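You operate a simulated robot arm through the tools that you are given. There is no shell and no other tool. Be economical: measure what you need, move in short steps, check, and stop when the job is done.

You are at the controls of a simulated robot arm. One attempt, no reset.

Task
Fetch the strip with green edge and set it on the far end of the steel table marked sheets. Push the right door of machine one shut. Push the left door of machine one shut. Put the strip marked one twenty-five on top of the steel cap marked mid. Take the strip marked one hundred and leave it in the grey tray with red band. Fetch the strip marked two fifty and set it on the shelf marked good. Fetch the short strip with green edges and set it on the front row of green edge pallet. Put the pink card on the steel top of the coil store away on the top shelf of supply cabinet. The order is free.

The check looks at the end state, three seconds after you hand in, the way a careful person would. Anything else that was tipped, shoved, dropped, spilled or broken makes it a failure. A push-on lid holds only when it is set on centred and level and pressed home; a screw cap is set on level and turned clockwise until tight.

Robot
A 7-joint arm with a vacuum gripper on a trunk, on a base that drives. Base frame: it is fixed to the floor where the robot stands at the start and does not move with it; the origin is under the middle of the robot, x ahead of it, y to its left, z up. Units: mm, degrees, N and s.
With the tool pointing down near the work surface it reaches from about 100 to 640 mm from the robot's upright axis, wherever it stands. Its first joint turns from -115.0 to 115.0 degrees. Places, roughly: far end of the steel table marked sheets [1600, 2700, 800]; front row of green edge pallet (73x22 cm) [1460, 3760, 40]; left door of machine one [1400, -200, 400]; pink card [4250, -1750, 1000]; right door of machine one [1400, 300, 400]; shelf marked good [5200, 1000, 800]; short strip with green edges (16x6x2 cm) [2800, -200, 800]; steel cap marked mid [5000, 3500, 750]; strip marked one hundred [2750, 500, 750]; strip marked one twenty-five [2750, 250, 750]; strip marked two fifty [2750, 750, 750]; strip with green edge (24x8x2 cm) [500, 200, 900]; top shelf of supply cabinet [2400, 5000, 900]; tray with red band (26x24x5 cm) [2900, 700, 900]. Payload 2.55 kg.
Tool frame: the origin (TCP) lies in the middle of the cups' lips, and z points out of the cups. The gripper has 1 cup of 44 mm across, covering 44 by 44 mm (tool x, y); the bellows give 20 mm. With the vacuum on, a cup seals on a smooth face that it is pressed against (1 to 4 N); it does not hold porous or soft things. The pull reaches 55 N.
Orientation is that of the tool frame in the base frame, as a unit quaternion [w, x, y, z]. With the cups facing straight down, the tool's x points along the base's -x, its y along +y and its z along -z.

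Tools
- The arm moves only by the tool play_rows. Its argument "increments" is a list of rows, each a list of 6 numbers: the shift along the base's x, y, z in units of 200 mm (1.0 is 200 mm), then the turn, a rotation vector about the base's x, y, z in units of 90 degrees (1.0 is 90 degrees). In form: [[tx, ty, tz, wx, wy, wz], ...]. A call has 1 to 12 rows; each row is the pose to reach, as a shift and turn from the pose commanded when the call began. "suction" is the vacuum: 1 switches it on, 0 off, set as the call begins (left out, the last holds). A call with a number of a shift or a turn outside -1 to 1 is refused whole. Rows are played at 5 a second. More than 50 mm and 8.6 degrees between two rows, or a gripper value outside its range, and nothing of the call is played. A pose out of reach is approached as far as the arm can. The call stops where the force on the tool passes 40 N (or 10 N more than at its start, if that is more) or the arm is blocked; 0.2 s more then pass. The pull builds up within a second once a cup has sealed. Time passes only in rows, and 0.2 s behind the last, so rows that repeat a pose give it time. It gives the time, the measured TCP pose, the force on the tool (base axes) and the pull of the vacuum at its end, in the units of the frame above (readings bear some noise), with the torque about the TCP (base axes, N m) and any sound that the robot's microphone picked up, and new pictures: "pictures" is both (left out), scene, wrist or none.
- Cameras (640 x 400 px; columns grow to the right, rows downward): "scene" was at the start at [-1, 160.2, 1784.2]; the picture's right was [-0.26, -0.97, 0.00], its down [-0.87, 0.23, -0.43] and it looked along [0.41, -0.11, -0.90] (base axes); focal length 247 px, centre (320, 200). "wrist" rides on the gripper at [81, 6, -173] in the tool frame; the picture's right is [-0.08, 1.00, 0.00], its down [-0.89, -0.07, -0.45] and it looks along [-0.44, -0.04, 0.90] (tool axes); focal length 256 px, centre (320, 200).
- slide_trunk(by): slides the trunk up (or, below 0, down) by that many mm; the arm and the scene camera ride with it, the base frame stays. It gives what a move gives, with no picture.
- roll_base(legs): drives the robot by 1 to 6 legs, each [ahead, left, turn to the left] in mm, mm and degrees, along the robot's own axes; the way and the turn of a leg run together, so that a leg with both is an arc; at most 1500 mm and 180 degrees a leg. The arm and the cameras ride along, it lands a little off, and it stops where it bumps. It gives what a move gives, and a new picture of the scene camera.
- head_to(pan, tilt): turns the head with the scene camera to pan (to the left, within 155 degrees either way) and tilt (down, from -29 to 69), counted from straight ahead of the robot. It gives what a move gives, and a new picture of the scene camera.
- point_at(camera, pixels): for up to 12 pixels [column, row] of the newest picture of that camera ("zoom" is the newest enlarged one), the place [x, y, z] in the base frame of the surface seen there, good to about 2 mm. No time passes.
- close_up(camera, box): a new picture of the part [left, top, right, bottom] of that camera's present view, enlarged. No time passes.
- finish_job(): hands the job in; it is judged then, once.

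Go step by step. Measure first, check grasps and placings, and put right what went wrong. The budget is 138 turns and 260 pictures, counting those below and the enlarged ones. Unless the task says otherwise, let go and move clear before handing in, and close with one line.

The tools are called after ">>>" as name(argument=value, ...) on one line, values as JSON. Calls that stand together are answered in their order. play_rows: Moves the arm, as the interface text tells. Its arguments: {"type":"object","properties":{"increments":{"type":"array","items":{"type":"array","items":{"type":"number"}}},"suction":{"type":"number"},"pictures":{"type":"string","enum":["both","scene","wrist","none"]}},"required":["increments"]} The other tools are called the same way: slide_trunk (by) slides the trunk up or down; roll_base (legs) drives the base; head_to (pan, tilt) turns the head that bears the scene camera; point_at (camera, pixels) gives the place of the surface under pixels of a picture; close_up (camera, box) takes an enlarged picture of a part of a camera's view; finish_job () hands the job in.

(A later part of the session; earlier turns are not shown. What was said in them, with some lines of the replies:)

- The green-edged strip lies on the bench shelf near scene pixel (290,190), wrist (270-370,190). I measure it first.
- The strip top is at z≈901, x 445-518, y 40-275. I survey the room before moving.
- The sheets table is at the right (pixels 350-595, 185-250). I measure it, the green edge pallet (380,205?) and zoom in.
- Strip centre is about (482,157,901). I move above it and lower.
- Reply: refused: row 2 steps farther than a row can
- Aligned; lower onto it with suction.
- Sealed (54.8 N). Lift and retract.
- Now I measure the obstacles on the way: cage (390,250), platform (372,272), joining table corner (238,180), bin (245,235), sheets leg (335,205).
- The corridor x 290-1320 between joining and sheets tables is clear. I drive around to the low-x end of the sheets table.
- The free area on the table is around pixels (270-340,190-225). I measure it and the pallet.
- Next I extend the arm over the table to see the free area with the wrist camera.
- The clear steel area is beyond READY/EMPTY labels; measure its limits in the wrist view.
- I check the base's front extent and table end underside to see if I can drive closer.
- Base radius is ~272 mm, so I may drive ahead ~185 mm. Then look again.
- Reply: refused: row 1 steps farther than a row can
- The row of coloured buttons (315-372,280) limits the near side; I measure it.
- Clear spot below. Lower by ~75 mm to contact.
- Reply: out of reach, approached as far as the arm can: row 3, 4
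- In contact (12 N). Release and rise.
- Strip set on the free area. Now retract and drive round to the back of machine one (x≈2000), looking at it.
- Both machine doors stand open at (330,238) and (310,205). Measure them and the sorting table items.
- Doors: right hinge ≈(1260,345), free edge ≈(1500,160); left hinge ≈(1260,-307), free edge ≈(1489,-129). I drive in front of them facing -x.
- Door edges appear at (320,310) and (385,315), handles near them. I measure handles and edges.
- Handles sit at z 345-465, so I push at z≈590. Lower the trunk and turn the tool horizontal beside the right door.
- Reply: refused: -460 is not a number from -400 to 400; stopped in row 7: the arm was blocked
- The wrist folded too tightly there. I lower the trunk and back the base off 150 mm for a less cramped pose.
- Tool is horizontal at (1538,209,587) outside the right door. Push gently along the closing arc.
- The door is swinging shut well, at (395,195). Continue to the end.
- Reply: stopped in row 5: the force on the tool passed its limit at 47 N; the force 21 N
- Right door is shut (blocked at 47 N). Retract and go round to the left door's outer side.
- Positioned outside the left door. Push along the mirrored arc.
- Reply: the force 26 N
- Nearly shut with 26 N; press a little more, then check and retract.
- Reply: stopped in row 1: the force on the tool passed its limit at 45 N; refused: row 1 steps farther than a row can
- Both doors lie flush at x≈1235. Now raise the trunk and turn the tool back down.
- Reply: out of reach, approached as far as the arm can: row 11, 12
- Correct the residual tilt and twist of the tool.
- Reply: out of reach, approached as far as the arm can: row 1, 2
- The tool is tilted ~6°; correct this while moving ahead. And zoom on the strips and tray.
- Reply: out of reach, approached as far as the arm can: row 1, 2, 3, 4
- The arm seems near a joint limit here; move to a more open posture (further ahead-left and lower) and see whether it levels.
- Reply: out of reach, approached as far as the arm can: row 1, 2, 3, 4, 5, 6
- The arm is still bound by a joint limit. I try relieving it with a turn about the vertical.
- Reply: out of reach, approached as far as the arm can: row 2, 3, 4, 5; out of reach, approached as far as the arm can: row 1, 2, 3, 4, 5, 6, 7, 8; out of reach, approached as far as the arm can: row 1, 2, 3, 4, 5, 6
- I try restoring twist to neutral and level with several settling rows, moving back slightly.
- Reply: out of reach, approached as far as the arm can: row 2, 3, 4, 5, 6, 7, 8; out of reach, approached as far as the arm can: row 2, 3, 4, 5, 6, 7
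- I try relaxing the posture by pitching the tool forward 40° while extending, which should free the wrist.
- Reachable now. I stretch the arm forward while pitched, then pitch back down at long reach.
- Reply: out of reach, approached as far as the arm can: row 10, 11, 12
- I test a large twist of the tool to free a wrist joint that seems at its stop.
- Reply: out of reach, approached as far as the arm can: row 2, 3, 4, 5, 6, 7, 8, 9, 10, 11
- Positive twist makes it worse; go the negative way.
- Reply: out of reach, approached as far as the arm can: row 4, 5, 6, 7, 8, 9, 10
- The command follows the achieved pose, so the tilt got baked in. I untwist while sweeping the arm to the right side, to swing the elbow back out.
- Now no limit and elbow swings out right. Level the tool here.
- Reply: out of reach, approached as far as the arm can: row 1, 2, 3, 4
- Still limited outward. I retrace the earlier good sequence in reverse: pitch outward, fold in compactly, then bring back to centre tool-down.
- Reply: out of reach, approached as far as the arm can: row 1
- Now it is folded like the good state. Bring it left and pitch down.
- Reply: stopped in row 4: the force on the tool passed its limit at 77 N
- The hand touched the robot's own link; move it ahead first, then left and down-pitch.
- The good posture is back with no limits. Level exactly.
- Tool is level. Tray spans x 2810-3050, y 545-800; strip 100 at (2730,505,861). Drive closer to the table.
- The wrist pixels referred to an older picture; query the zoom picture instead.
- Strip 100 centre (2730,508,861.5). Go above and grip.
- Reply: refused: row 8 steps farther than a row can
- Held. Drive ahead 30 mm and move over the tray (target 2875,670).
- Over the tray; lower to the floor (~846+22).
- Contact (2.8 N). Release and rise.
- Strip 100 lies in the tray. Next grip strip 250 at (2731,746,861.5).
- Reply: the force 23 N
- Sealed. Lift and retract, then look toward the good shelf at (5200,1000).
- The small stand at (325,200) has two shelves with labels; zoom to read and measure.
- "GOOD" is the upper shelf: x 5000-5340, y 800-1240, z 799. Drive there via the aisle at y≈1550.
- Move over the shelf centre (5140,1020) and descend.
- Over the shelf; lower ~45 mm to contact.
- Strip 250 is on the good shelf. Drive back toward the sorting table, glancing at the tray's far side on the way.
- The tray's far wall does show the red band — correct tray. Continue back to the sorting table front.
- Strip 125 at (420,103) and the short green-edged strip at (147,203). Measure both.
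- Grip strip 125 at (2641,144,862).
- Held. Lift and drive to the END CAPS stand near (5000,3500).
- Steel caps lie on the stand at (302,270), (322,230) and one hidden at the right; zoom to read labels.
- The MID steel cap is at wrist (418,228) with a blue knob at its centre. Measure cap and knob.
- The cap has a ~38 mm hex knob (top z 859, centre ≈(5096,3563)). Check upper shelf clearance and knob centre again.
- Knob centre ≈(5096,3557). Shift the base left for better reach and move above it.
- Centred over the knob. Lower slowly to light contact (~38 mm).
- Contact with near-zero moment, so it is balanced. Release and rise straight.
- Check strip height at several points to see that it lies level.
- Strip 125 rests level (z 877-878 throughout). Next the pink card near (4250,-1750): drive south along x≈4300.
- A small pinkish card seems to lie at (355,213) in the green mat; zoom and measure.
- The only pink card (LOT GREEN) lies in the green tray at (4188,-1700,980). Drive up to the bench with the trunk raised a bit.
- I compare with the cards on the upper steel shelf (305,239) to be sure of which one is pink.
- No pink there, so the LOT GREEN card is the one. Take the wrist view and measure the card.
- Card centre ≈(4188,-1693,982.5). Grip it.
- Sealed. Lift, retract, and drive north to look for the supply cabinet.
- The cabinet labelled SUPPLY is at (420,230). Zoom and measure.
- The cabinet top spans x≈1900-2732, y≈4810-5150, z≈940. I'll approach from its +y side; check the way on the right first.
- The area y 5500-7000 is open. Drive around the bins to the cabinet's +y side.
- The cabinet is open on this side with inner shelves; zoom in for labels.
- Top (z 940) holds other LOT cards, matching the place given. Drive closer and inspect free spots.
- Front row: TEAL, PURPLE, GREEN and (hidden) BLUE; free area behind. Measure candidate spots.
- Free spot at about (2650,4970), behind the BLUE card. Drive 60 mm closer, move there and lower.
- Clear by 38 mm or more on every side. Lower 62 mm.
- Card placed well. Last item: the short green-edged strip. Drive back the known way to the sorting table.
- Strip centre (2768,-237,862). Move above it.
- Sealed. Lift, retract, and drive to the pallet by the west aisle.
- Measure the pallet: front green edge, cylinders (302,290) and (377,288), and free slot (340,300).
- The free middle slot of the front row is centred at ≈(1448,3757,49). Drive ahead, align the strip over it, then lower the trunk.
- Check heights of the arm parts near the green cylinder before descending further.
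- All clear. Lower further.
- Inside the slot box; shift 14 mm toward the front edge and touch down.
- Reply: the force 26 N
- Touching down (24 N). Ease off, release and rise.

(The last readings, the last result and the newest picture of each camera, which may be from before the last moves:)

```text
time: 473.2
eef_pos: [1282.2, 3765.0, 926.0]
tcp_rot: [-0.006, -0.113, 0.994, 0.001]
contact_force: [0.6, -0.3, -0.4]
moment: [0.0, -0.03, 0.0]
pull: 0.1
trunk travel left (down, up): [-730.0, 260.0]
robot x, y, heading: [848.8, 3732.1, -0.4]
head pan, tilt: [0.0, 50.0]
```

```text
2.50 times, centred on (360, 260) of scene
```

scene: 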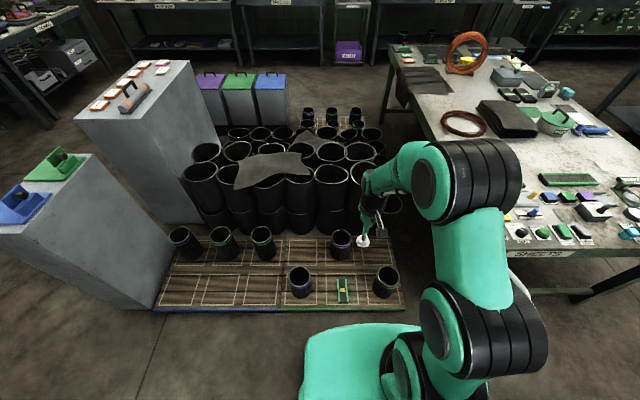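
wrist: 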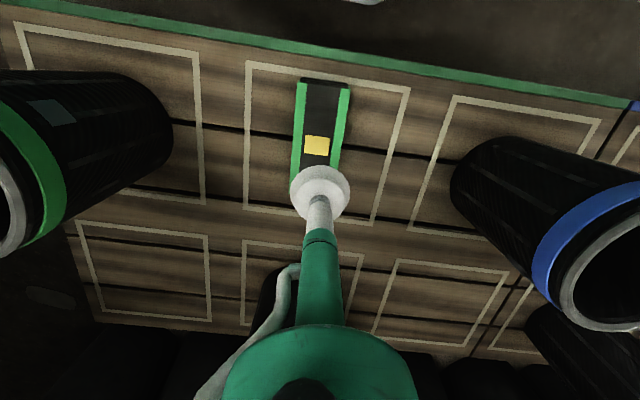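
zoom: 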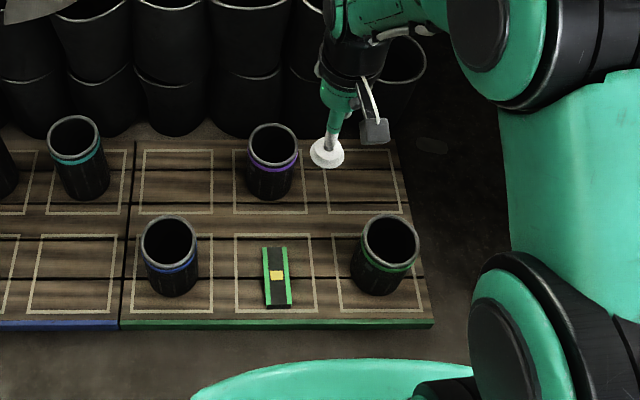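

The short strip lies in the front-row slot of the green edge pallet at zoom (276,275), and every other item was checked in place. The arm is clear, so I hand in.

>>> finish_job()

```text
The job is handed in.
```

All eight tasks are done and the job is handed in: both doors of machine one are shut, the five strips are at their places, and the pink card is on the flat top of the supply cabinet, beside the other LOT cards. The strip marked one twenty-five sits level on the knob of the mid cap.
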